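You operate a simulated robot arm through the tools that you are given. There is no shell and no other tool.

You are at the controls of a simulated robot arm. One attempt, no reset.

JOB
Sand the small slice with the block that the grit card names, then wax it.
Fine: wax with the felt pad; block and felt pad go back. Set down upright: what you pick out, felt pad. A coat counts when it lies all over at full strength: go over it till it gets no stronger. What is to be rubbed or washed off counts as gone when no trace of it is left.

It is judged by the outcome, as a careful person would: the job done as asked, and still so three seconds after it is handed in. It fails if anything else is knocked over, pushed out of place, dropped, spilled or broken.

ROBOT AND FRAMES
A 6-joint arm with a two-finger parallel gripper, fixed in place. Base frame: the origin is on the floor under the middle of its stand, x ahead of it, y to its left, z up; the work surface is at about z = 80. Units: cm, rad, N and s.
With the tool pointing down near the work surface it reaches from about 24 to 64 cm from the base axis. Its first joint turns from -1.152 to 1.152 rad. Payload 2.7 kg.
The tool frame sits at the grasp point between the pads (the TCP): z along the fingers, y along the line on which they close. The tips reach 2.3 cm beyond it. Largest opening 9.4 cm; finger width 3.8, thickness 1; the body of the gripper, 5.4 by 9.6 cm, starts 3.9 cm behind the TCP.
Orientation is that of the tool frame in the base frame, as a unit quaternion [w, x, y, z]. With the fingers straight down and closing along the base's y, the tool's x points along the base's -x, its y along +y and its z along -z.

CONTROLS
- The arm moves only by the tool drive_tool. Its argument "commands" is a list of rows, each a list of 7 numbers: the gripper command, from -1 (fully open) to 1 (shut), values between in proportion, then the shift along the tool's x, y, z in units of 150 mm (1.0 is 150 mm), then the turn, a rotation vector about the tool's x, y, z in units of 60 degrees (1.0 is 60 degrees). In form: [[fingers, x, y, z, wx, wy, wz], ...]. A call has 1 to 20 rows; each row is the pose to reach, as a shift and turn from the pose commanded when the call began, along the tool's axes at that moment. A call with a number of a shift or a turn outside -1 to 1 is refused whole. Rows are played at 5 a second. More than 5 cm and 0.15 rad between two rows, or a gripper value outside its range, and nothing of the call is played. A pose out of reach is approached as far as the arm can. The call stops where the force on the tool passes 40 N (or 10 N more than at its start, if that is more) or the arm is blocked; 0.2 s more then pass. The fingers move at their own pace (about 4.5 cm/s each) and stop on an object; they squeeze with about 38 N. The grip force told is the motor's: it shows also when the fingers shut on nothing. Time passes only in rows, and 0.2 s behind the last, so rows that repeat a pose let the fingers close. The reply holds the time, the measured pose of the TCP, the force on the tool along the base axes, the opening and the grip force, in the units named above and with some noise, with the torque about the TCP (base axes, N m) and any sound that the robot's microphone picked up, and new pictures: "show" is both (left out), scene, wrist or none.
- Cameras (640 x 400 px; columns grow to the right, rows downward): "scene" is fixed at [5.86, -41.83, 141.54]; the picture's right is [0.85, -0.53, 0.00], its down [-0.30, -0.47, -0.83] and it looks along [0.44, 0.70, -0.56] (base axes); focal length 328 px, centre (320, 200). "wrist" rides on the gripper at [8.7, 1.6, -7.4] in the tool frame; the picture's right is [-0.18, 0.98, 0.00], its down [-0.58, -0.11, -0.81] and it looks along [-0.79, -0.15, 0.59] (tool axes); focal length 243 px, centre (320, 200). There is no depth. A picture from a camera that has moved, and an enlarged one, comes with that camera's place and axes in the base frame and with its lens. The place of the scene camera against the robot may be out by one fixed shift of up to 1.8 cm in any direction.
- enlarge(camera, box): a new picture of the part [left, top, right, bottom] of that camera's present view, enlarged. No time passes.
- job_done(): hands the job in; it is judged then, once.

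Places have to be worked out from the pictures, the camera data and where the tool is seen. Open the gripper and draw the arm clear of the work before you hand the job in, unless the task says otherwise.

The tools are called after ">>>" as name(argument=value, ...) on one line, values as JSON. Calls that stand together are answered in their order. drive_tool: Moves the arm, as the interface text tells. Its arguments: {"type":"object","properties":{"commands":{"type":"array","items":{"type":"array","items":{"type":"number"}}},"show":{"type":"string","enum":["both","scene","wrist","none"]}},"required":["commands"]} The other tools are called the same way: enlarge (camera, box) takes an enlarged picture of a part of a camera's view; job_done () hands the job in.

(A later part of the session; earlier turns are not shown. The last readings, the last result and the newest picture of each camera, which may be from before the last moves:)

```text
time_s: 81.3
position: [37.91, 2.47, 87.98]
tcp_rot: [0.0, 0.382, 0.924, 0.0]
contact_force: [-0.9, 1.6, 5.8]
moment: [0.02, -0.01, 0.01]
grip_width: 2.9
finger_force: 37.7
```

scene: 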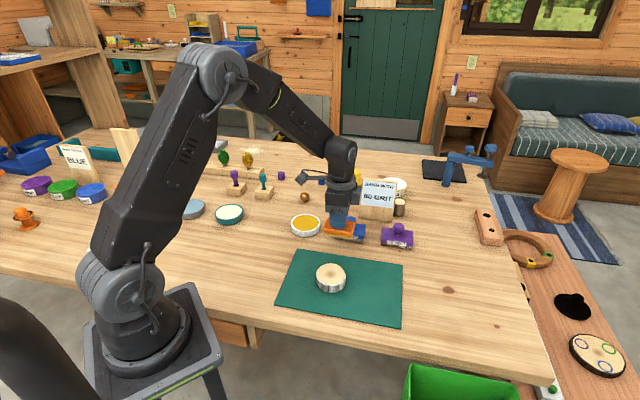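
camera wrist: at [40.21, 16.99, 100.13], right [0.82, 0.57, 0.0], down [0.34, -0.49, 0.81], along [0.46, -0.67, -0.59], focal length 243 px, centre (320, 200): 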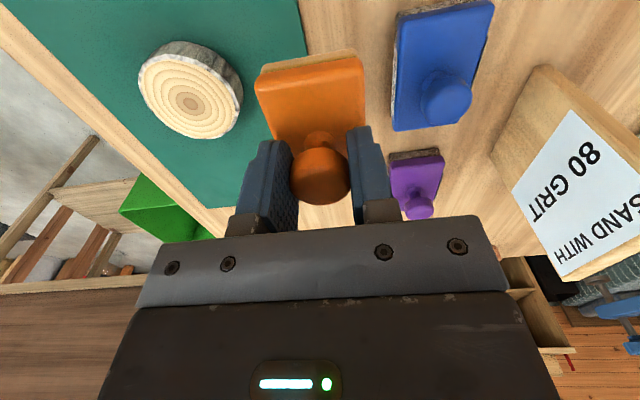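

Contact at ~6 N. I add a little and rub a full pattern.

>>> drive_tool(commands=[[1, 0, 0.04, 0.002, 0, 0, 0], [1, 0, 0.08, 0.002, 0, 0, 0], [1, 0, 0.12, 0.002, 0, 0, 0], [1, 0, 0.08, 0.002, 0, 0, 0], [1, 0, 0.04, 0.002, 0, 0, 0], [1, 0, 0, 0.002, 0, 0, 0], [1, 0, -0.04, 0.002, 0, 0, 0], [1, 0, -0.08, 0.002, 0, 0, 0], [1, 0, -0.12, 0.002, 0, 0, 0], [1, 0, -0.08, 0.002, 0, 0, 0], [1, 0, -0.04, 0.002, 0, 0, 0], [1, 0, 0, 0.002, 0, 0, 0], [1, 0, 0.04, 0.002, 0, 0, 0], [1, 0, 0.08, 0.002, 0, 0, 0], [1, 0, 0.12, 0.002, 0, 0, 0], [1, 0, 0.08, 0.002, 0, 0, 0], [1, 0, 0.04, 0.002, 0, 0, 0], [1, 0, 0, 0.002, 0, 0, 0], [1, 0, -0.04, 0.002, 0, 0, 0], [1, 0, 0, 0.002, 0, 0, 0]], show="none")

```text
time_s: 85.5
position: [37.82, 2.29, 87.99]
tcp_rot: [-0.001, 0.382, 0.924, -0.003]
contact_force: [-4.5, -4.8, 15.1]
moment: [-0.3, 0.01, -0.09]
grip_width: 2.85
finger_force: 37.9
```

Steady ~15 N. Now strokes at x offsets too.

>>> drive_tool(commands=[[1, 0.03, 0, 0, 0, 0, 0], [1, 0.05, 0.04, 0, 0, 0, 0], [1, 0.05, 0.08, 0, 0, 0, 0], [1, 0.05, 0.11, 0, 0, 0, 0], [1, 0.05, 0.07, 0, 0, 0, 0], [1, 0.05, 0.03, 0, 0, 0, 0], [1, 0.05, -0.01, 0, 0, 0, 0], [1, 0.05, -0.05, 0, 0, 0, 0], [1, 0.05, -0.09, 0, 0, 0, 0], [1, 0.02, -0.11, 0, 0, 0, 0], [1, -0.02, -0.11, 0, 0, 0, 0], [1, -0.05, -0.09, 0, 0, 0, 0], [1, -0.05, -0.05, 0, 0, 0, 0], [1, -0.05, -0.01, 0, 0, 0, 0], [1, -0.05, 0.03, 0, 0, 0, 0], [1, -0.05, 0.07, 0, 0, 0, 0], [1, -0.05, 0.11, 0, 0, 0, 0], [1, -0.02, 0.08, 0, 0, 0, 0], [1, 0, 0.04, 0, 0, 0, 0], [1, 0, 0, 0, 0, 0, 0]], show="scene")

>>> enlarge(camera="scene", box=[290, 230, 380, 310])

```text
time_s: 89.7
position: [37.87, 2.49, 87.98]
tcp_rot: [-0.001, 0.382, 0.924, 0.0]
contact_force: [-0.4, 0.2, -0.3]
moment: [0.05, -0.06, 0.0]
grip_width: 2.89
finger_force: 38.1
```

scene: 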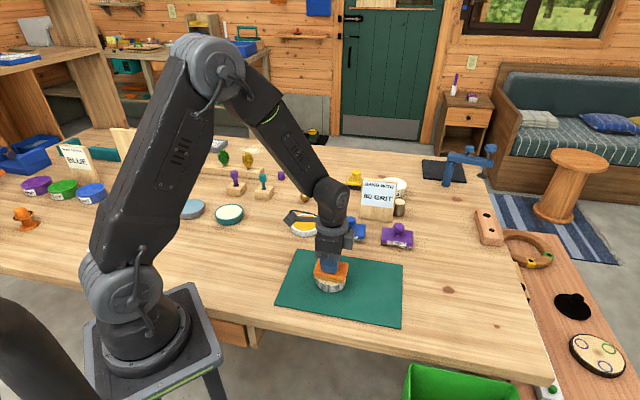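

```text
5.00 times, centred on (335, 270) of scene
camera zoom: at [5.86, -41.83, 141.54], right [0.85, -0.53, 0.0], down [-0.3, -0.47, -0.83], along [0.44, 0.7, -0.56], focal length 1640 px, centre (245, -150)
```

zoom: 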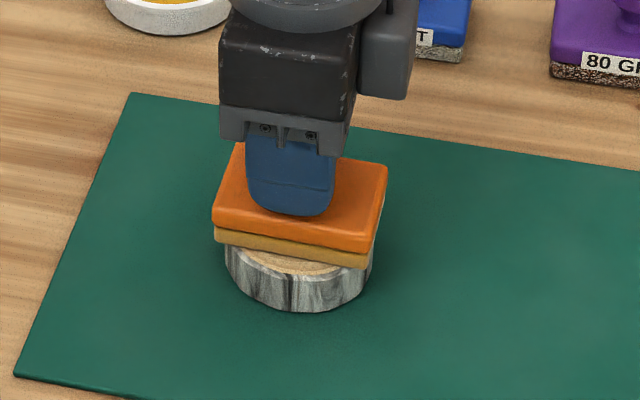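

Contact has gone light again. I lift aside for another look at the face.

>>> drive_tool(commands=[[1, 0.01, 0.02, -0.1, 0, 0, 0], [1, 0.01, 0.1, -0.25, 0, 0, 0], [1, 0.01, 0.35, -0.3, 0, 0, 0], [1, 0.01, 0.6, -0.3, 0, 0, 0], [1, 0.01, 0.7, -0.3, 0, 0, 0]], show="both")

>>> enlarge(camera="scene", box=[322, 266, 342, 282])

>>> enlarge(camera="wrist", box=[120, 20, 260, 150])

>>> enlarge(camera="scene", box=[310, 195, 380, 250])

```text
time_s: 90.9
position: [45.32, 9.86, 92.55]
tcp_rot: [0.0, 0.382, 0.924, -0.001]
contact_force: [-0.7, 0.1, -0.3]
moment: [0.01, -0.01, 0.01]
grip_width: 2.89
finger_force: 38.2
camera wrist: at [40.35, 17.17, 100.14], right [0.82, 0.57, 0.0], down [0.34, -0.49, 0.81], along [0.46, -0.67, -0.59], focal length 243 px, centre (320, 200)
```

scene: 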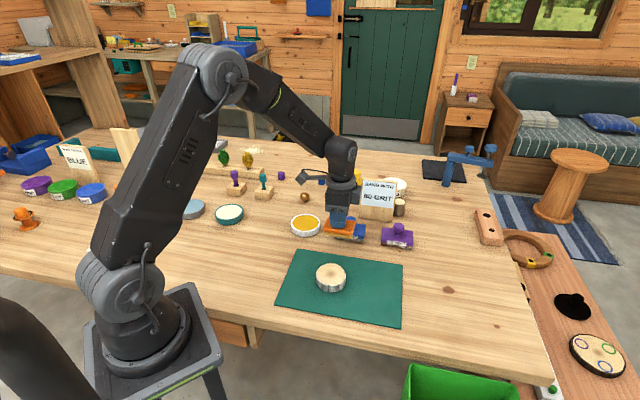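
wrist: 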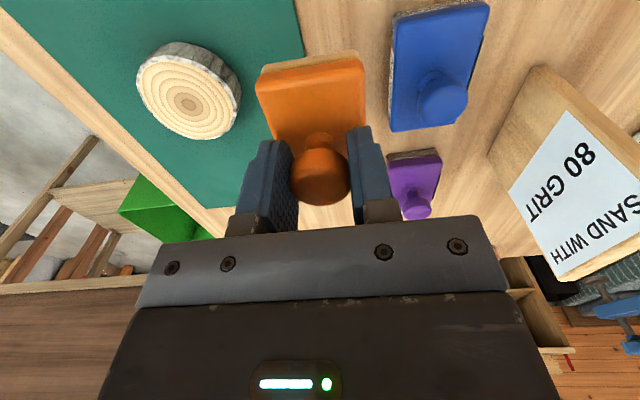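

```text
16.00 times, centred on (332, 274) of scene
camera zoom: at [5.86, -41.83, 141.54], right [0.85, -0.53, 0.0], down [-0.3, -0.47, -0.83], along [0.44, 0.7, -0.56], focal length 5247 px, centre (128, -984)
```

zoom: 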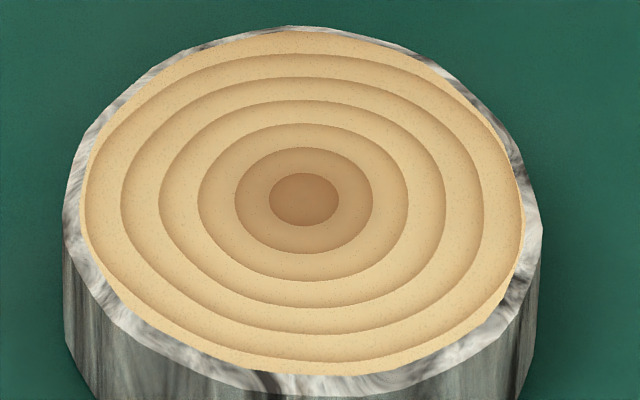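

```text
3.08 times, centred on (190, 85) of wrist
camera zoom: at [40.35, 17.17, 100.14], right [0.82, 0.57, 0.0], down [0.34, -0.49, 0.81], along [0.46, -0.67, -0.59], focal length 746 px, centre (720, 554)
```

zoom: 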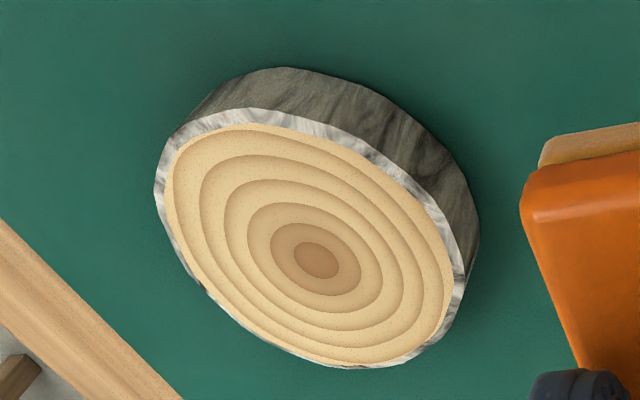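

```text
7.27 times, centred on (345, 222) of scene
camera zoom: at [5.86, -41.83, 141.54], right [0.85, -0.53, 0.0], down [-0.3, -0.47, -0.83], along [0.44, 0.7, -0.56], focal length 2385 px, centre (138, 36)
```

zoom: 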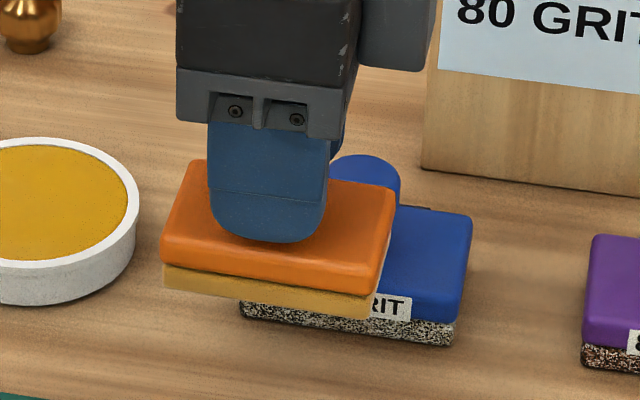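

I take the same crop as earlier for a like-for-like colour comparison.

>>> enlarge(camera="scene", box=[313, 260, 350, 290])

>>> enlarge(camera="scene", box=[300, 250, 365, 300])

>>> enlarge(camera="scene", box=[570, 330, 630, 380])

```text
13.33 times, centred on (332, 275) of scene
camera zoom: at [5.86, -41.83, 141.54], right [0.85, -0.53, 0.0], down [-0.3, -0.47, -0.83], along [0.44, 0.7, -0.56], focal length 4372 px, centre (167, -800)
```

zoom: 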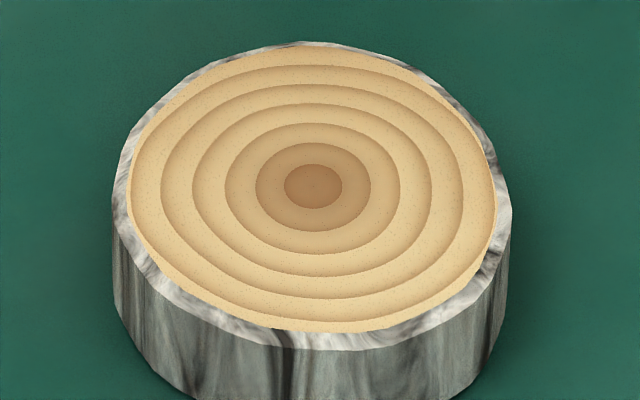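

```text
8.00 times, centred on (332, 275) of scene
camera zoom: at [5.86, -41.83, 141.54], right [0.85, -0.53, 0.0], down [-0.3, -0.47, -0.83], along [0.44, 0.7, -0.56], focal length 2623 px, centre (220, -400)
```

zoom: 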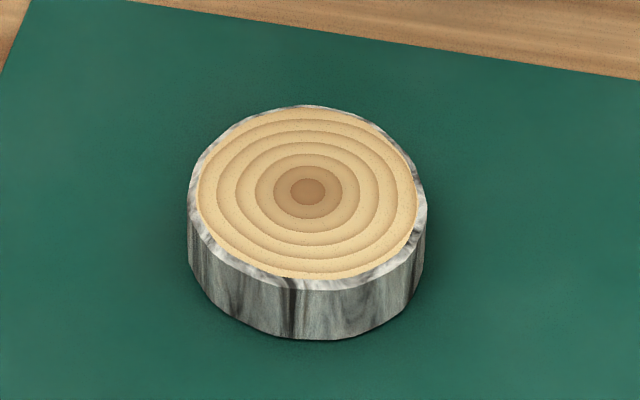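

```text
8.00 times, centred on (600, 355) of scene
camera zoom: at [5.86, -41.83, 141.54], right [0.85, -0.53, 0.0], down [-0.3, -0.47, -0.83], along [0.44, 0.7, -0.56], focal length 2623 px, centre (-1920, -1040)
```

zoom: 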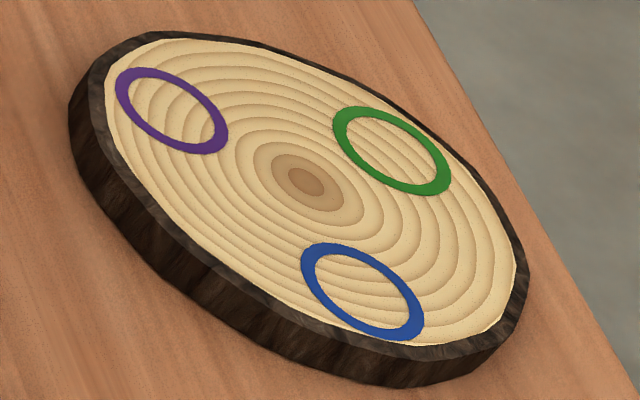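

The felt's edge looks slightly paler than right after the dip, suggesting wax is being laid down but weakly. I re-load the pad: carry it back over the amber dish.

>>> drive_tool(commands=[[1, 0.15, 0.11, -0.05, 0, 0, 0], [1, 0.3, 0.22, -0.05, 0, 0, 0], [1, 0.45, 0.33, -0.05, 0, 0, 0], [1, 0.6, 0.44, -0.05, 0, 0, 0], [1, 0.733, 0.538, -0.05, 0, 0, 0], [1, 0.733, 0.538, -0.05, 0, 0, 0]], show="both")

>>> enlarge(camera="wrist", box=[240, 0, 400, 120])

>>> enlarge(camera="scene", box=[265, 170, 355, 245])

```text
time_s: 92.3
position: [43.24, 23.53, 93.25]
tcp_rot: [0.0, 0.382, 0.924, -0.001]
contact_force: [-0.1, -0.7, -0.4]
moment: [0.01, 0.02, -0.03]
grip_width: 2.85
finger_force: 37.7
camera wrist: at [38.27, 30.78, 100.86], right [0.82, 0.57, 0.0], down [0.34, -0.49, 0.81], along [0.46, -0.67, -0.59], focal length 243 px, centre (320, 200)
```

scene: 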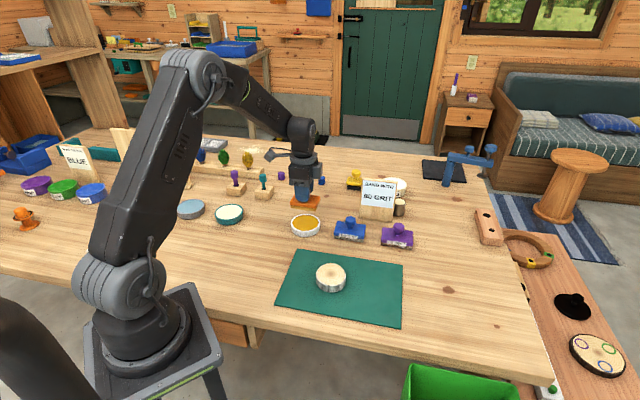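
wrist: 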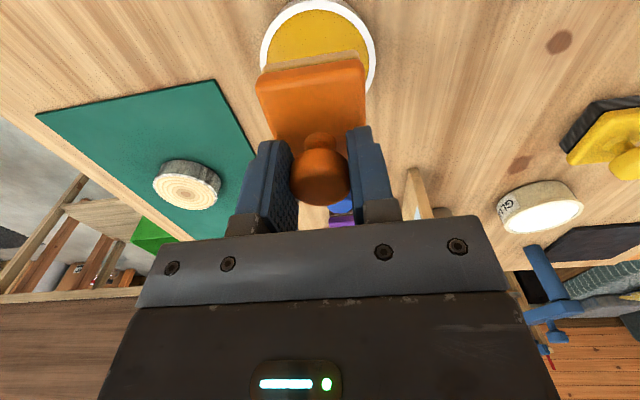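

```text
3.33 times, centred on (320, 60) of wrist
camera zoom: at [38.27, 30.78, 100.86], right [0.82, 0.57, 0.0], down [0.34, -0.49, 0.81], along [0.46, -0.67, -0.59], focal length 809 px, centre (320, 667)
```

zoom: 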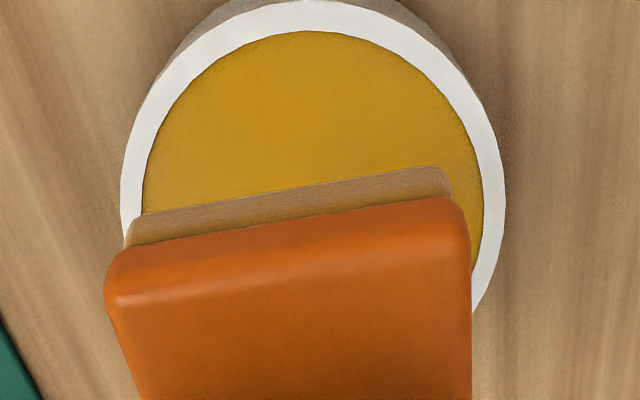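

```text
5.33 times, centred on (310, 208) of scene
camera zoom: at [5.86, -41.83, 141.54], right [0.85, -0.53, 0.0], down [-0.3, -0.47, -0.83], along [0.44, 0.7, -0.56], focal length 1749 px, centre (373, 160)
```

zoom: 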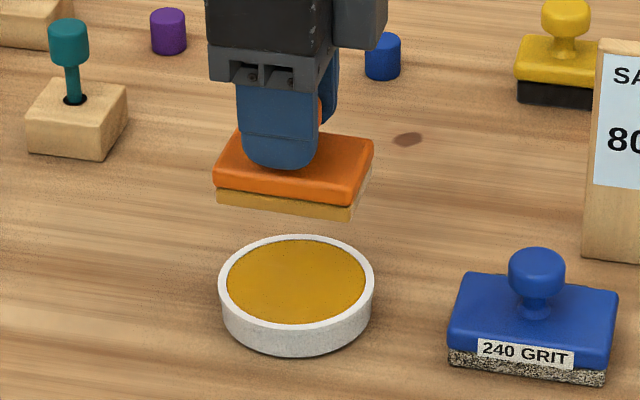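

Aligned over the dish again. I lower to near contact, then press.

>>> drive_tool(commands=[[1, 0, -0.005, 0.15, 0, 0, 0], [1, 0, -0.005, 0.3, 0, 0, 0], [1, 0, -0.005, 0.36, 0, 0, 0], [1, 0, -0.005, 0.375, 0, 0, 0], [1, 0, -0.005, 0.382, 0, 0, 0]], show="none")

```text
time_s: 93.5
position: [43.1, 23.5, 87.45]
tcp_rot: [0.0, 0.381, 0.924, -0.001]
contact_force: [-1.1, 1.1, -0.5]
moment: [0.02, 0.0, -0.02]
grip_width: 2.89
finger_force: 38.5
```

>>> drive_tool(commands=[[1, 0, 0, 0.004, 0, 0, 0], [1, 0, 0, 0.008, 0, 0, 0], [1, 0, 0, 0.012, 0, 0, 0], [1, 0, 0, 0.012, 0, 0, 0], [1, 0, 0, 0.012, 0, 0, 0]], show="scene")

>>> enlarge(camera="scene", box=[275, 190, 345, 245])

```text
time_s: 94.7
position: [43.18, 23.43, 87.31]
tcp_rot: [0.0, 0.382, 0.924, 0.0]
contact_force: [-5.3, -2.4, 19.0]
moment: [-0.15, 0.22, -0.01]
grip_width: 2.86
finger_force: 38.4
```

scene: 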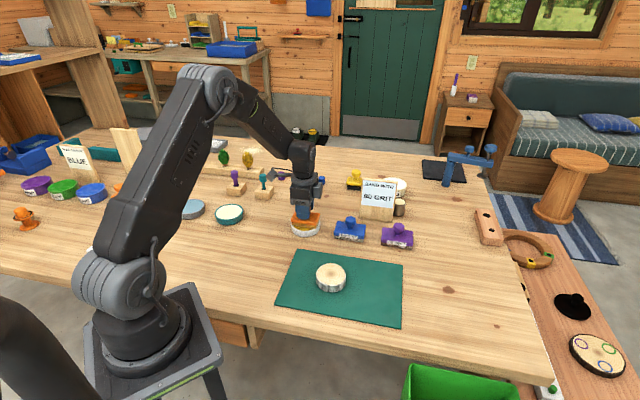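

```text
7.27 times, centred on (310, 218) of scene
camera zoom: at [5.82, -41.86, 141.53], right [0.85, -0.53, 0.0], down [-0.3, -0.47, -0.83], along [0.44, 0.7, -0.56], focal length 2385 px, centre (393, 73)
```

zoom: 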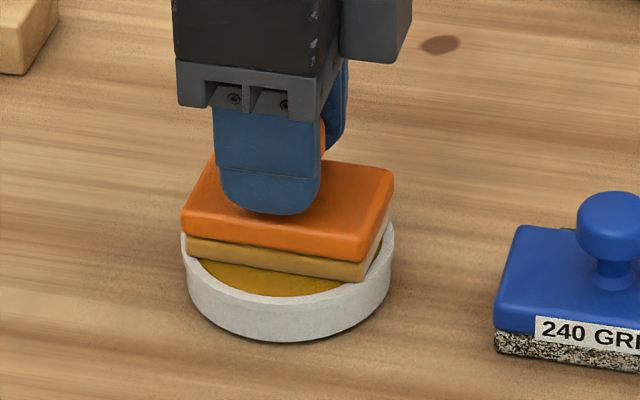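

Pressed with 19 N. I lift, and carry it back; as a test I'll rub just one half of the slice to see whether a boundary shows, revealing how visible the coat is.

>>> drive_tool(commands=[[1, 0, 0, -0.03, 0, 0, 0], [1, 0, 0, -0.2, 0, 0, 0], [1, 0, 0, -0.45, 0, 0, 0], [1, -0.15, -0.22, -0.45, 0, 0, 0], [1, -0.3, -0.43, -0.45, 0, 0, 0], [1, -0.45, -0.65, -0.45, 0, 0, 0], [1, -0.6, -0.87, -0.45, 0, 0, 0], [1, -0.6, -0.87, -0.45, 0, 0, 0]], show="none")

>>> drive_tool(commands=[[1, -0.07, -0.1, 0, 0, 0, 0], [1, -0.146, -0.209, 0.1, 0, 0, 0], [1, -0.146, -0.209, 0.3, 0, 0, 0], [1, -0.146, -0.209, 0.38, 0, 0, 0], [1, -0.146, -0.209, 0.38, 0, 0, 0]], show="none")

```text
time_s: 96.5
position: [40.08, 7.97, 94.14]
tcp_rot: [-0.001, 0.383, 0.924, -0.001]
contact_force: [0.0, 0.8, 0.2]
moment: [-0.01, -0.02, -0.03]
grip_width: 2.9
finger_force: 37.9
```

```text
time_s: 97.7
position: [39.74, 4.12, 88.37]
tcp_rot: [0.0, 0.382, 0.924, -0.001]
contact_force: [0.3, -0.2, -0.6]
moment: [-0.01, 0.01, 0.01]
grip_width: 2.87
finger_force: 37.9
```

>>> drive_tool(commands=[[1, 0, 0, 0.012, 0, 0, 0], [1, 0, 0, 0.022, 0, 0, 0], [1, 0, 0, 0.028, 0, 0, 0], [1, 0, 0, 0.031, 0, 0, 0]], show="none")

```text
time_s: 98.7
position: [39.61, 4.06, 87.93]
tcp_rot: [0.001, 0.382, 0.924, 0.0]
contact_force: [-5.0, 1.3, 15.6]
moment: [-0.09, 0.37, -0.08]
grip_width: 2.9
finger_force: 38.3
```

Contact at ~15 N on one half. I rub back and forth lengthwise there.

>>> drive_tool(commands=[[1, 0.03, 0, -0.001, 0, 0, 0], [1, 0.05, 0.01, -0.001, 0, 0, 0], [1, 0.02, 0.02, -0.001, 0, 0, 0], [1, -0.02, 0.02, -0.001, 0, 0, 0], [1, -0.05, 0.01, -0.001, 0, 0, 0], [1, -0.02, 0, -0.001, 0, 0, 0], [1, 0.02, 0, -0.001, 0, 0, 0], [1, 0.05, 0.01, -0.001, 0, 0, 0], [1, 0.02, 0.02, -0.001, 0, 0, 0], [1, -0.02, 0.02, -0.001, 0, 0, 0], [1, -0.05, 0.01, -0.001, 0, 0, 0], [1, -0.02, 0, -0.001, 0, 0, 0], [1, 0.02, 0, -0.001, 0, 0, 0], [1, 0.05, 0.01, -0.001, 0, 0, 0], [1, 0.02, 0.02, -0.001, 0, 0, 0], [1, 0, 0, -0.001, 0, 0, 0]], show="none")

>>> drive_tool(commands=[[1, 0, 0, -0.1, 0, 0, 0], [1, 0, 0.1, -0.25, 0, 0, 0], [1, 0, 0.35, -0.3, 0, 0, 0], [1, 0, 0.53, -0.3, 0, 0, 0], [1, 0, 0.53, -0.3, 0, 0, 0]], show="both")

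>>> enlarge(camera="scene", box=[313, 260, 350, 290])

>>> enlarge(camera="wrist", box=[120, 20, 260, 150])

```text
time_s: 102.1
position: [39.6, 4.0, 87.86]
tcp_rot: [0.0, 0.382, 0.924, -0.001]
contact_force: [-0.2, 6.1, 11.6]
moment: [0.23, 0.11, -0.03]
grip_width: 2.89
finger_force: 37.9
```

```text
time_s: 103.3
position: [45.36, 9.77, 92.44]
tcp_rot: [0.0, 0.382, 0.924, -0.001]
contact_force: [-0.4, 0.1, -0.4]
moment: [0.02, -0.03, -0.01]
grip_width: 2.89
finger_force: 37.9
camera wrist: at [40.29, 16.89, 100.01], right [0.82, 0.57, 0.0], down [0.34, -0.49, 0.81], along [0.46, -0.67, -0.59], focal length 243 px, centre (320, 200)
```

scene: 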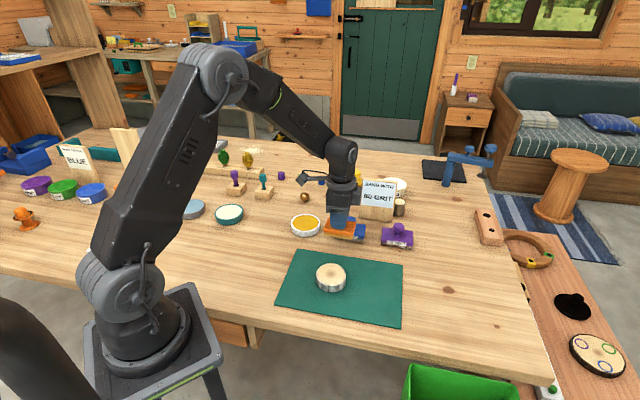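
wrist: 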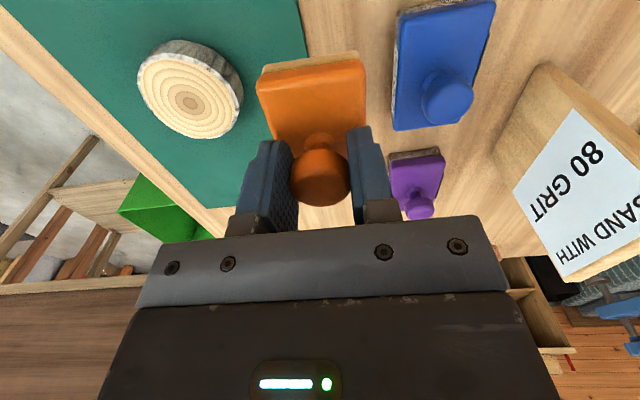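

```text
13.33 times, centred on (332, 275) of scene
camera zoom: at [5.86, -41.83, 141.54], right [0.85, -0.53, 0.0], down [-0.3, -0.47, -0.83], along [0.44, 0.7, -0.56], focal length 4372 px, centre (167, -800)
```

zoom: 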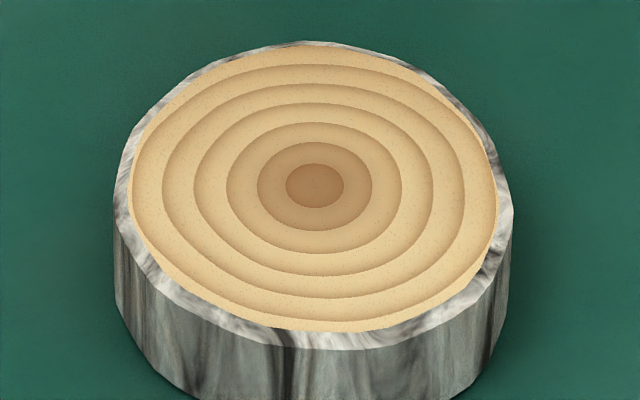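

```text
3.08 times, centred on (190, 85) of wrist
camera zoom: at [40.29, 16.89, 100.01], right [0.82, 0.57, 0.0], down [0.34, -0.49, 0.81], along [0.46, -0.67, -0.59], focal length 746 px, centre (720, 554)
```

zoom: 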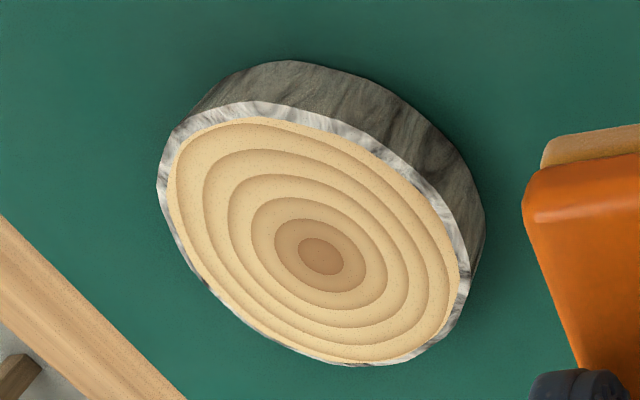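

No half-boundary is visible. I take the identical wrist crop I used right after sanding, to compare colour directly.

>>> enlarge(camera="wrist", box=[130, 30, 255, 145])

>>> enlarge(camera="scene", box=[310, 195, 380, 250])

```text
3.48 times, centred on (192, 88) of wrist
camera zoom: at [40.29, 16.89, 100.01], right [0.82, 0.57, 0.0], down [0.34, -0.49, 0.81], along [0.46, -0.67, -0.59], focal length 844 px, centre (764, 591)
```

zoom: 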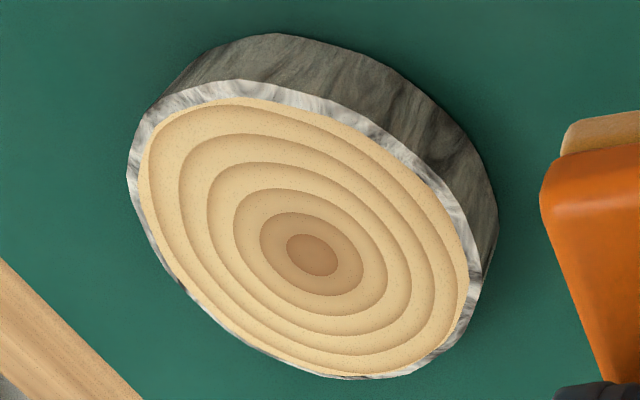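

```text
7.27 times, centred on (345, 222) of scene
camera zoom: at [5.86, -41.83, 141.54], right [0.85, -0.53, 0.0], down [-0.3, -0.47, -0.83], along [0.44, 0.7, -0.56], focal length 2385 px, centre (138, 36)
```

zoom: 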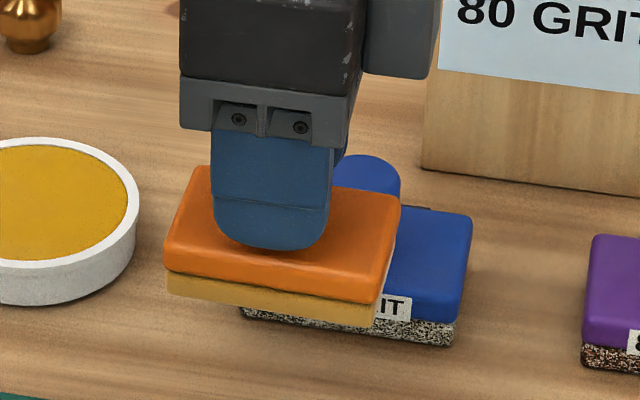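

The felt's right-hand end in the scene view seems still pale; I zoom on the felt to see how it is loaded.

>>> enlarge(camera="scene", box=[322, 208, 362, 238])

>>> enlarge(camera="wrist", box=[245, 40, 385, 150])

```text
13.33 times, centred on (342, 223) of scene
camera zoom: at [5.86, -41.83, 141.54], right [0.85, -0.53, 0.0], down [-0.3, -0.47, -0.83], along [0.44, 0.7, -0.56], focal length 4372 px, centre (27, -107)
```

zoom: 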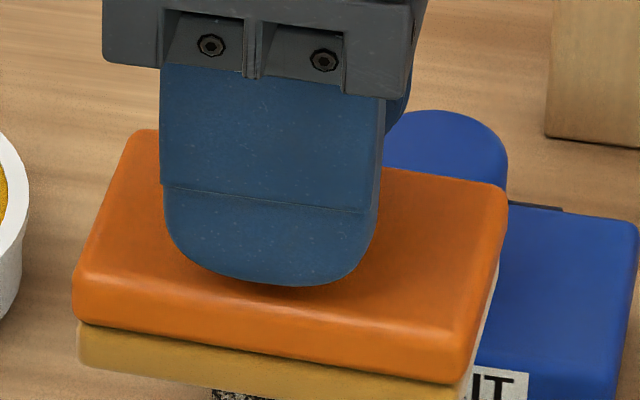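

```text
3.64 times, centred on (315, 95) of wrist
camera zoom: at [40.29, 16.89, 100.01], right [0.82, 0.57, 0.0], down [0.34, -0.49, 0.81], along [0.46, -0.67, -0.59], focal length 882 px, centre (338, 582)
```

zoom: 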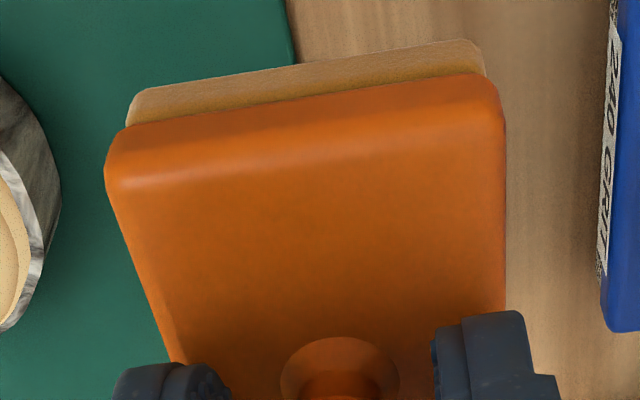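

I sense only a very gradual warm shift, so I'll do a longer, firmer rubbing session and compare. Back onto the slice.

>>> drive_tool(commands=[[1, 0, -0.25, 0, 0, 0, 0], [1, 0, -0.5, 0, 0, 0, 0], [1, 0, -0.7, 0.1, 0, 0, 0], [1, 0, -0.7, 0.22, 0, 0, 0], [1, 0, -0.7, 0.28, 0, 0, 0], [1, 0, -0.7, 0.296, 0, 0, 0], [1, 0, -0.7, 0.302, 0, 0, 0], [1, 0, -0.7, 0.306, 0, 0, 0]], show="none")

```text
time_s: 105.1
position: [37.93, 2.21, 87.89]
tcp_rot: [0.0, 0.382, 0.924, 0.0]
contact_force: [-5.3, 1.6, 16.7]
moment: [0.08, 0.27, 0.02]
grip_width: 2.92
finger_force: 38.0
```

>>> drive_tool(commands=[[1, 0, 0.06, 0, 0, 0, 0], [1, 0.02, 0.11, 0, 0, 0, 0], [1, 0.04, 0.05, 0, 0, 0, 0], [1, 0.04, -0.02, 0, 0, 0, 0], [1, 0.03, -0.08, 0, 0, 0, 0], [1, 0, -0.11, 0, 0, 0, 0], [1, -0.02, -0.05, 0, 0, 0, 0], [1, -0.04, 0.02, 0, 0, 0, 0], [1, -0.04, 0.08, 0, 0, 0, 0], [1, -0.01, 0.11, 0, 0, 0, 0], [1, 0.02, 0.06, 0, 0, 0, 0], [1, 0.04, 0, 0, 0, 0, 0], [1, 0.04, -0.06, 0, 0, 0, 0], [1, 0.01, -0.11, 0, 0, 0, 0], [1, -0.03, -0.08, 0, 0, 0, 0], [1, -0.04, -0.02, 0, 0, 0, 0], [1, -0.03, 0.05, 0, 0, 0, 0], [1, 0, 0.1, 0, 0, 0, 0], [1, 0.01, 0.05, 0, 0, 0, 0], [1, 0, 0, 0, 0, 0, 0]], show="none")

```text
time_s: 109.3
position: [37.75, 2.26, 87.79]
tcp_rot: [0.0, 0.382, 0.924, 0.0]
contact_force: [3.3, 5.4, 11.2]
moment: [0.23, -0.25, 0.06]
grip_width: 2.88
finger_force: 38.2
```

Steady 11–17 N. Another full rub pattern with a hair more pressure.

>>> drive_tool(commands=[[1, 0, 0.06, 0.001, 0, 0, 0], [1, 0.02, 0.11, 0.001, 0, 0, 0], [1, 0.04, 0.05, 0.001, 0, 0, 0], [1, 0.04, -0.02, 0.001, 0, 0, 0], [1, 0.03, -0.08, 0.001, 0, 0, 0], [1, 0, -0.11, 0.001, 0, 0, 0], [1, -0.02, -0.05, 0.001, 0, 0, 0], [1, -0.04, 0.02, 0.001, 0, 0, 0], [1, -0.04, 0.08, 0.001, 0, 0, 0], [1, -0.01, 0.11, 0.001, 0, 0, 0], [1, 0.02, 0.06, 0.001, 0, 0, 0], [1, 0.04, 0, 0.001, 0, 0, 0], [1, 0.04, -0.06, 0.001, 0, 0, 0], [1, 0.01, -0.11, 0.001, 0, 0, 0], [1, -0.03, -0.08, 0.001, 0, 0, 0], [1, -0.04, -0.02, 0.001, 0, 0, 0], [1, -0.03, 0.05, 0.001, 0, 0, 0], [1, 0, 0.1, 0.001, 0, 0, 0], [1, 0.01, 0.05, 0.001, 0, 0, 0], [1, 0, 0, 0.001, 0, 0, 0]], show="none")

>>> drive_tool(commands=[[1, 0, 0, -0.1, 0, 0, 0], [1, 0, 0.1, -0.25, 0, 0, 0], [1, 0, 0.35, -0.3, 0, 0, 0], [1, 0, 0.6, -0.3, 0, 0, 0], [1, 0, 0.7, -0.3, 0, 0, 0]], show="both")

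>>> enlarge(camera="scene", box=[313, 260, 350, 290])

>>> enlarge(camera="wrist", box=[130, 30, 255, 145])

```text
time_s: 113.5
position: [37.76, 2.1, 87.94]
tcp_rot: [0.0, 0.382, 0.924, 0.0]
contact_force: [-0.1, -0.4, -0.7]
moment: [-0.01, 0.01, -0.01]
grip_width: 2.87
finger_force: 37.9
```

```text
time_s: 114.7
position: [45.17, 9.7, 92.31]
tcp_rot: [0.0, 0.382, 0.924, -0.001]
contact_force: [-0.7, -0.2, -0.5]
moment: [0.01, -0.01, -0.03]
grip_width: 2.88
finger_force: 38.4
camera wrist: at [40.23, 16.98, 99.96], right [0.82, 0.57, 0.0], down [0.34, -0.49, 0.81], along [0.46, -0.67, -0.59], focal length 243 px, centre (320, 200)
```

scene: 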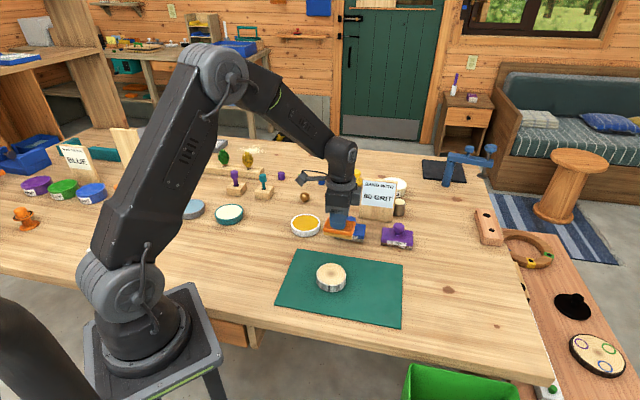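
wrist: 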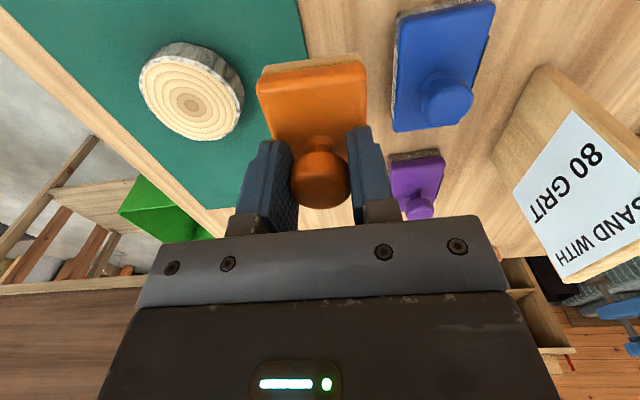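

```text
13.33 times, centred on (332, 275) of scene
camera zoom: at [5.86, -41.83, 141.54], right [0.85, -0.53, 0.0], down [-0.3, -0.47, -0.83], along [0.44, 0.7, -0.56], focal length 4372 px, centre (167, -800)
```

zoom: 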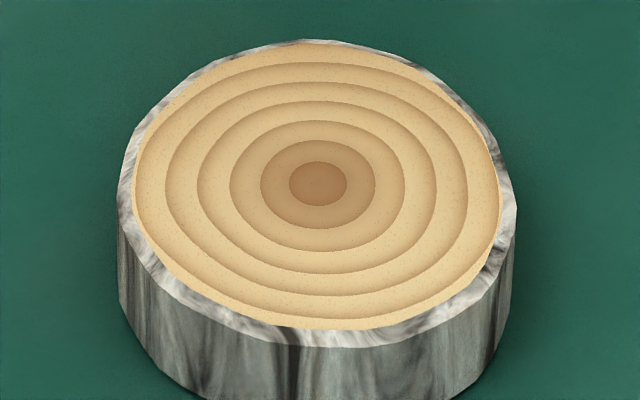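

```text
3.48 times, centred on (192, 88) of wrist
camera zoom: at [40.23, 16.98, 99.96], right [0.82, 0.57, 0.0], down [0.34, -0.49, 0.81], along [0.46, -0.67, -0.59], focal length 844 px, centre (764, 591)
```

zoom: 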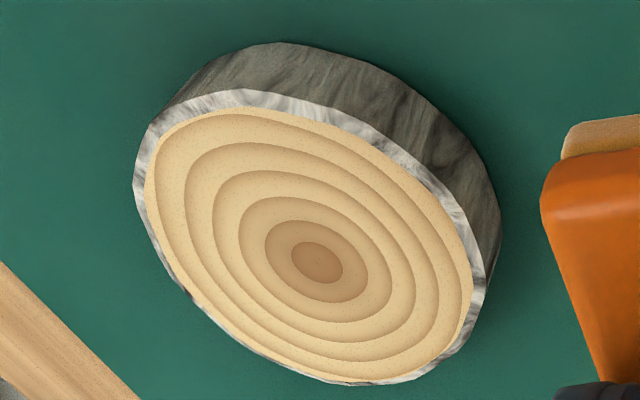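

I still can't tell clearly. I zoom to the maximum on different parts of the face to look for patchiness.

>>> enlarge(camera="wrist", box=[145, 45, 195, 85])

>>> enlarge(camera="wrist", box=[190, 90, 240, 130])

>>> enlarge(camera="scene", box=[316, 264, 332, 276])

>>> enlarge(camera="scene", box=[332, 272, 348, 284])

```text
10.00 times, centred on (170, 65) of wrist
camera zoom: at [40.23, 16.98, 99.96], right [0.82, 0.57, 0.0], down [0.34, -0.49, 0.81], along [0.46, -0.67, -0.59], focal length 2426 px, centre (1820, 1550)
```

zoom: 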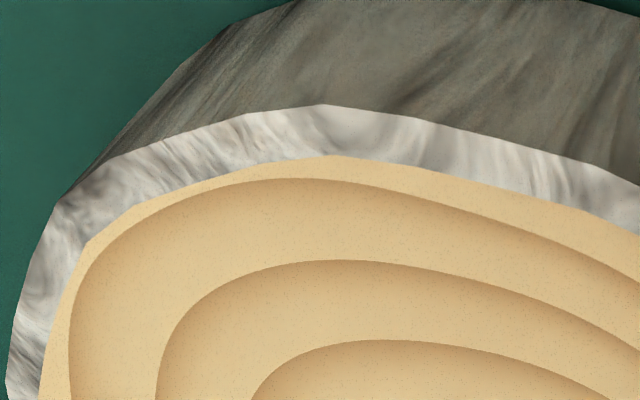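

```text
10.00 times, centred on (215, 110) of wrist
camera zoom: at [40.23, 16.98, 99.96], right [0.82, 0.57, 0.0], down [0.34, -0.49, 0.81], along [0.46, -0.67, -0.59], focal length 2426 px, centre (1370, 1100)
```

zoom: 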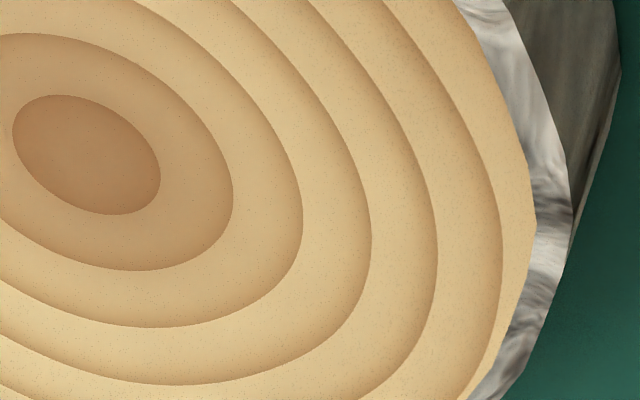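

```text
16.00 times, centred on (324, 270) of scene
camera zoom: at [5.86, -41.83, 141.54], right [0.85, -0.53, 0.0], down [-0.3, -0.47, -0.83], along [0.44, 0.7, -0.56], focal length 5247 px, centre (256, -920)
```

zoom: 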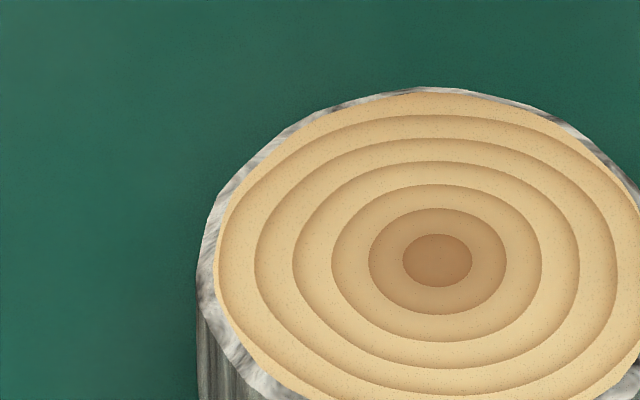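

```text
16.00 times, centred on (340, 278) of scene
camera zoom: at [5.86, -41.83, 141.54], right [0.85, -0.53, 0.0], down [-0.3, -0.47, -0.83], along [0.44, 0.7, -0.56], focal length 5247 px, centre (0, -1048)
```

zoom: 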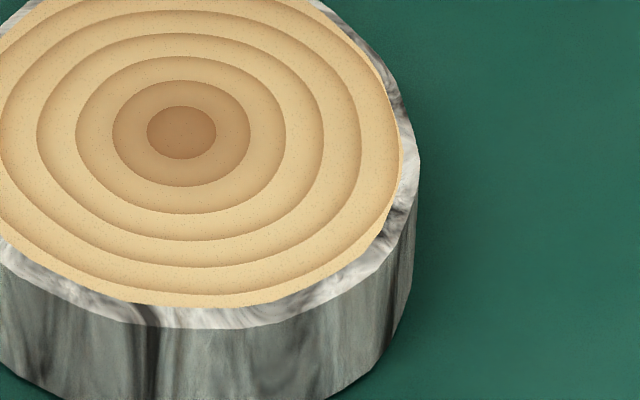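

For a fair baseline I take the same crop as at the very start (t=0) of the slice.

>>> enlarge(camera="scene", box=[270, 240, 410, 330])

>>> enlarge(camera="scene", box=[290, 180, 450, 280])

```text
4.44 times, centred on (340, 285) of scene
camera zoom: at [5.86, -41.83, 141.54], right [0.85, -0.53, 0.0], down [-0.3, -0.47, -0.83], along [0.44, 0.7, -0.56], focal length 1458 px, centre (231, -178)
```

zoom: 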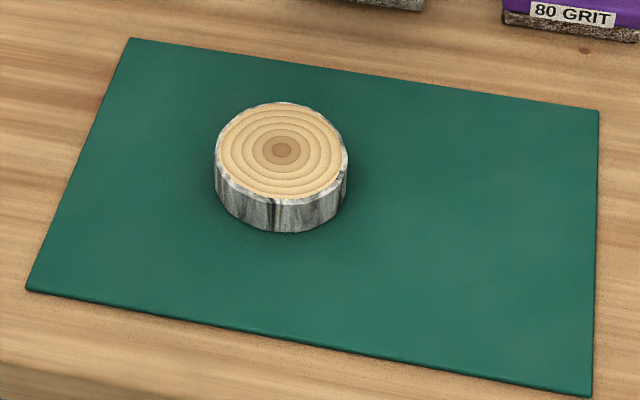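

```text
4.00 times, centred on (370, 230) of scene
camera zoom: at [5.86, -41.83, 141.54], right [0.85, -0.53, 0.0], down [-0.3, -0.47, -0.83], along [0.44, 0.7, -0.56], focal length 1312 px, centre (120, 80)
```

zoom: 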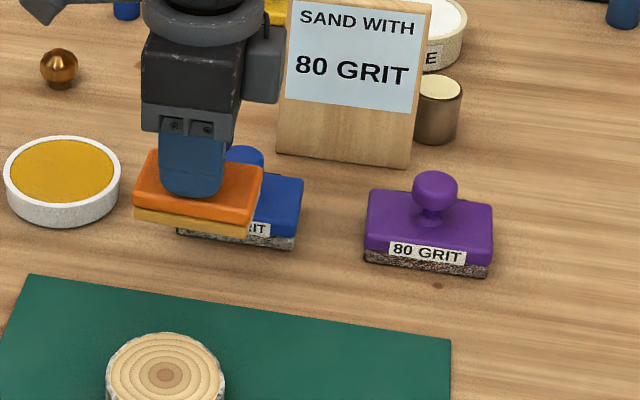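

I take the same wrist crop as after sanding (t=29) for another comparison.

>>> enlarge(camera="wrist", box=[130, 0, 420, 220])

```text
1.82 times, centred on (275, 110) of wrist
camera zoom: at [40.23, 16.98, 99.96], right [0.82, 0.57, 0.0], down [0.34, -0.49, 0.81], along [0.46, -0.67, -0.59], focal length 441 px, centre (402, 364)
```

zoom: 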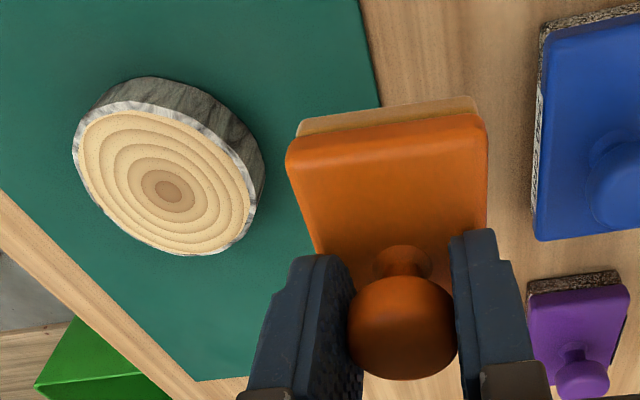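

There may be a very slow build-up, so I continue rubbing with firmer, continuous contact and then compare again.

>>> drive_tool(commands=[[1, 0, -0.25, 0, 0, 0, 0], [1, -0.008, -0.5, 0, 0, 0, 0], [1, -0.015, -0.691, 0.1, 0, 0, 0], [1, -0.015, -0.691, 0.22, 0, 0, 0], [1, -0.015, -0.691, 0.28, 0, 0, 0], [1, -0.015, -0.691, 0.292, 0, 0, 0], [1, -0.015, -0.691, 0.298, 0, 0, 0], [1, -0.015, -0.691, 0.302, 0, 0, 0]], show="none")

```text
time_s: 116.5
position: [38.04, 2.13, 87.84]
tcp_rot: [-0.001, 0.381, 0.925, 0.0]
contact_force: [-2.9, -1.5, 9.8]
moment: [-0.13, 0.07, 0.0]
grip_width: 2.9
finger_force: 37.8
```

>>> drive_tool(commands=[[1, 0, 0.06, 0.004, 0, 0, 0], [1, 0.02, 0.11, 0.004, 0, 0, 0], [1, 0.04, 0.05, 0.004, 0, 0, 0], [1, 0.04, -0.02, 0.004, 0, 0, 0], [1, 0.03, -0.08, 0.004, 0, 0, 0], [1, 0, -0.11, 0.004, 0, 0, 0], [1, -0.02, -0.05, 0.004, 0, 0, 0], [1, -0.04, 0.02, 0.004, 0, 0, 0], [1, -0.04, 0.08, 0.004, 0, 0, 0], [1, -0.01, 0.11, 0.004, 0, 0, 0], [1, 0.02, 0.06, 0.004, 0, 0, 0], [1, 0.04, 0, 0.004, 0, 0, 0], [1, 0.04, -0.06, 0.004, 0, 0, 0], [1, 0.01, -0.11, 0.004, 0, 0, 0], [1, -0.03, -0.08, 0.004, 0, 0, 0], [1, -0.04, -0.02, 0.004, 0, 0, 0], [1, -0.03, 0.05, 0.004, 0, 0, 0], [1, 0, 0.1, 0.004, 0, 0, 0], [1, 0.01, 0.05, 0.004, 0, 0, 0], [1, 0, 0, 0.004, 0, 0, 0]], show="none")

```text
time_s: 120.7
position: [38.07, 2.17, 87.71]
tcp_rot: [-0.001, 0.381, 0.925, -0.001]
contact_force: [-0.4, 0.2, -0.7]
moment: [-0.03, 0.0, 0.02]
grip_width: 2.89
finger_force: 37.9
```

The knob has slipped up slightly in the grip; contact is lost at 87.7. I lower in small steps to find contact again.

>>> drive_tool(commands=[[1, 0, 0, 0.004, 0, 0, 0], [1, 0, 0, 0.008, 0, 0, 0], [1, 0, 0, 0.012, 0, 0, 0], [1, 0, 0, 0.012, 0, 0, 0]], show="wrist")

>>> enlarge(camera="wrist", box=[200, 20, 440, 220])

>>> enlarge(camera="scene", box=[290, 230, 380, 310])

```text
time_s: 121.7
position: [38.06, 2.11, 87.56]
tcp_rot: [0.002, 0.381, 0.924, 0.001]
contact_force: [-5.9, -0.3, 25.7]
moment: [-0.04, 0.29, 0.05]
grip_width: 2.89
finger_force: 38.4
camera wrist: at [33.1, 9.36, 95.19], right [0.82, 0.57, 0.0], down [0.33, -0.49, 0.81], along [0.46, -0.66, -0.59], focal length 243 px, centre (320, 200)
```

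wrist: 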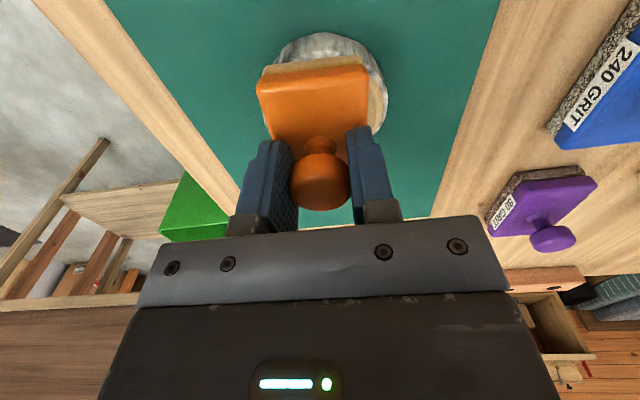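

```text
2.00 times, centred on (320, 120) of wrist
camera zoom: at [33.1, 9.36, 95.19], right [0.82, 0.57, 0.0], down [0.33, -0.49, 0.81], along [0.46, -0.66, -0.59], focal length 485 px, centre (320, 360)
```

zoom: 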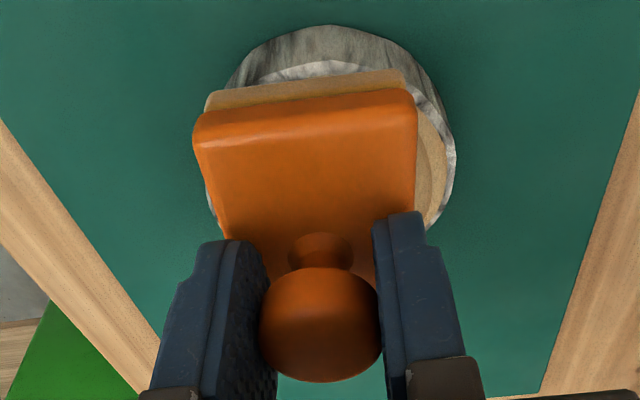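

```text
5.00 times, centred on (335, 270) of scene
camera zoom: at [5.81, -41.84, 141.54], right [0.85, -0.53, 0.0], down [-0.3, -0.47, -0.83], along [0.44, 0.7, -0.56], focal length 1640 px, centre (245, -150)
```

zoom: 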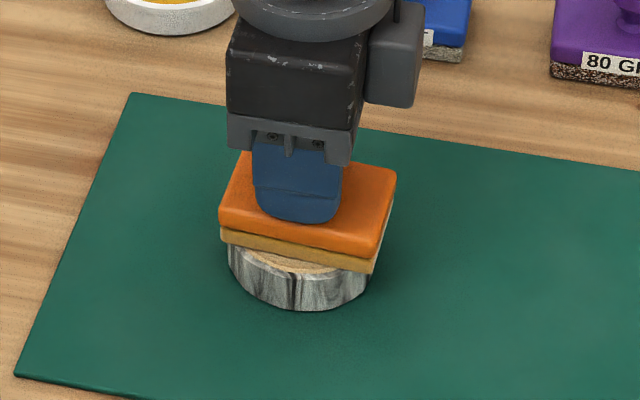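

Contact at ~26 N now, slice centred ~0.3 cm toward +y. I rub again in a full pattern at this pressure.

>>> drive_tool(commands=[[1, 0, 0.05, -0.001, 0, 0, 0], [1, 0, 0.1, -0.001, 0, 0, 0], [1, 0, 0.13, -0.001, 0, 0, 0], [1, 0.02, 0.09, -0.001, 0, 0, 0], [1, 0.04, 0.04, -0.001, 0, 0, 0], [1, 0.04, -0.01, -0.001, 0, 0, 0], [1, 0.04, -0.06, -0.001, 0, 0, 0], [1, 0.02, -0.09, -0.001, 0, 0, 0], [1, -0.01, -0.08, -0.001, 0, 0, 0], [1, -0.03, -0.04, -0.001, 0, 0, 0], [1, -0.03, 0.01, -0.001, 0, 0, 0], [1, -0.03, 0.06, -0.001, 0, 0, 0], [1, -0.03, 0.11, -0.001, 0, 0, 0], [1, 0, 0.13, -0.001, 0, 0, 0], [1, 0.02, 0.08, -0.001, 0, 0, 0], [1, 0.02, 0.03, -0.001, 0, 0, 0], [1, 0.02, -0.02, -0.001, 0, 0, 0], [1, 0.02, -0.07, -0.001, 0, 0, 0], [1, 0.01, -0.03, -0.001, 0, 0, 0], [1, 0, 0.02, -0.001, 0, 0, 0]], show="none")

```text
time_s: 125.9
position: [38.29, 2.36, 87.54]
tcp_rot: [-0.002, 0.383, 0.924, 0.0]
contact_force: [-6.4, -4.8, 17.4]
moment: [-0.43, 0.06, -0.12]
grip_width: 2.88
finger_force: 37.9
```

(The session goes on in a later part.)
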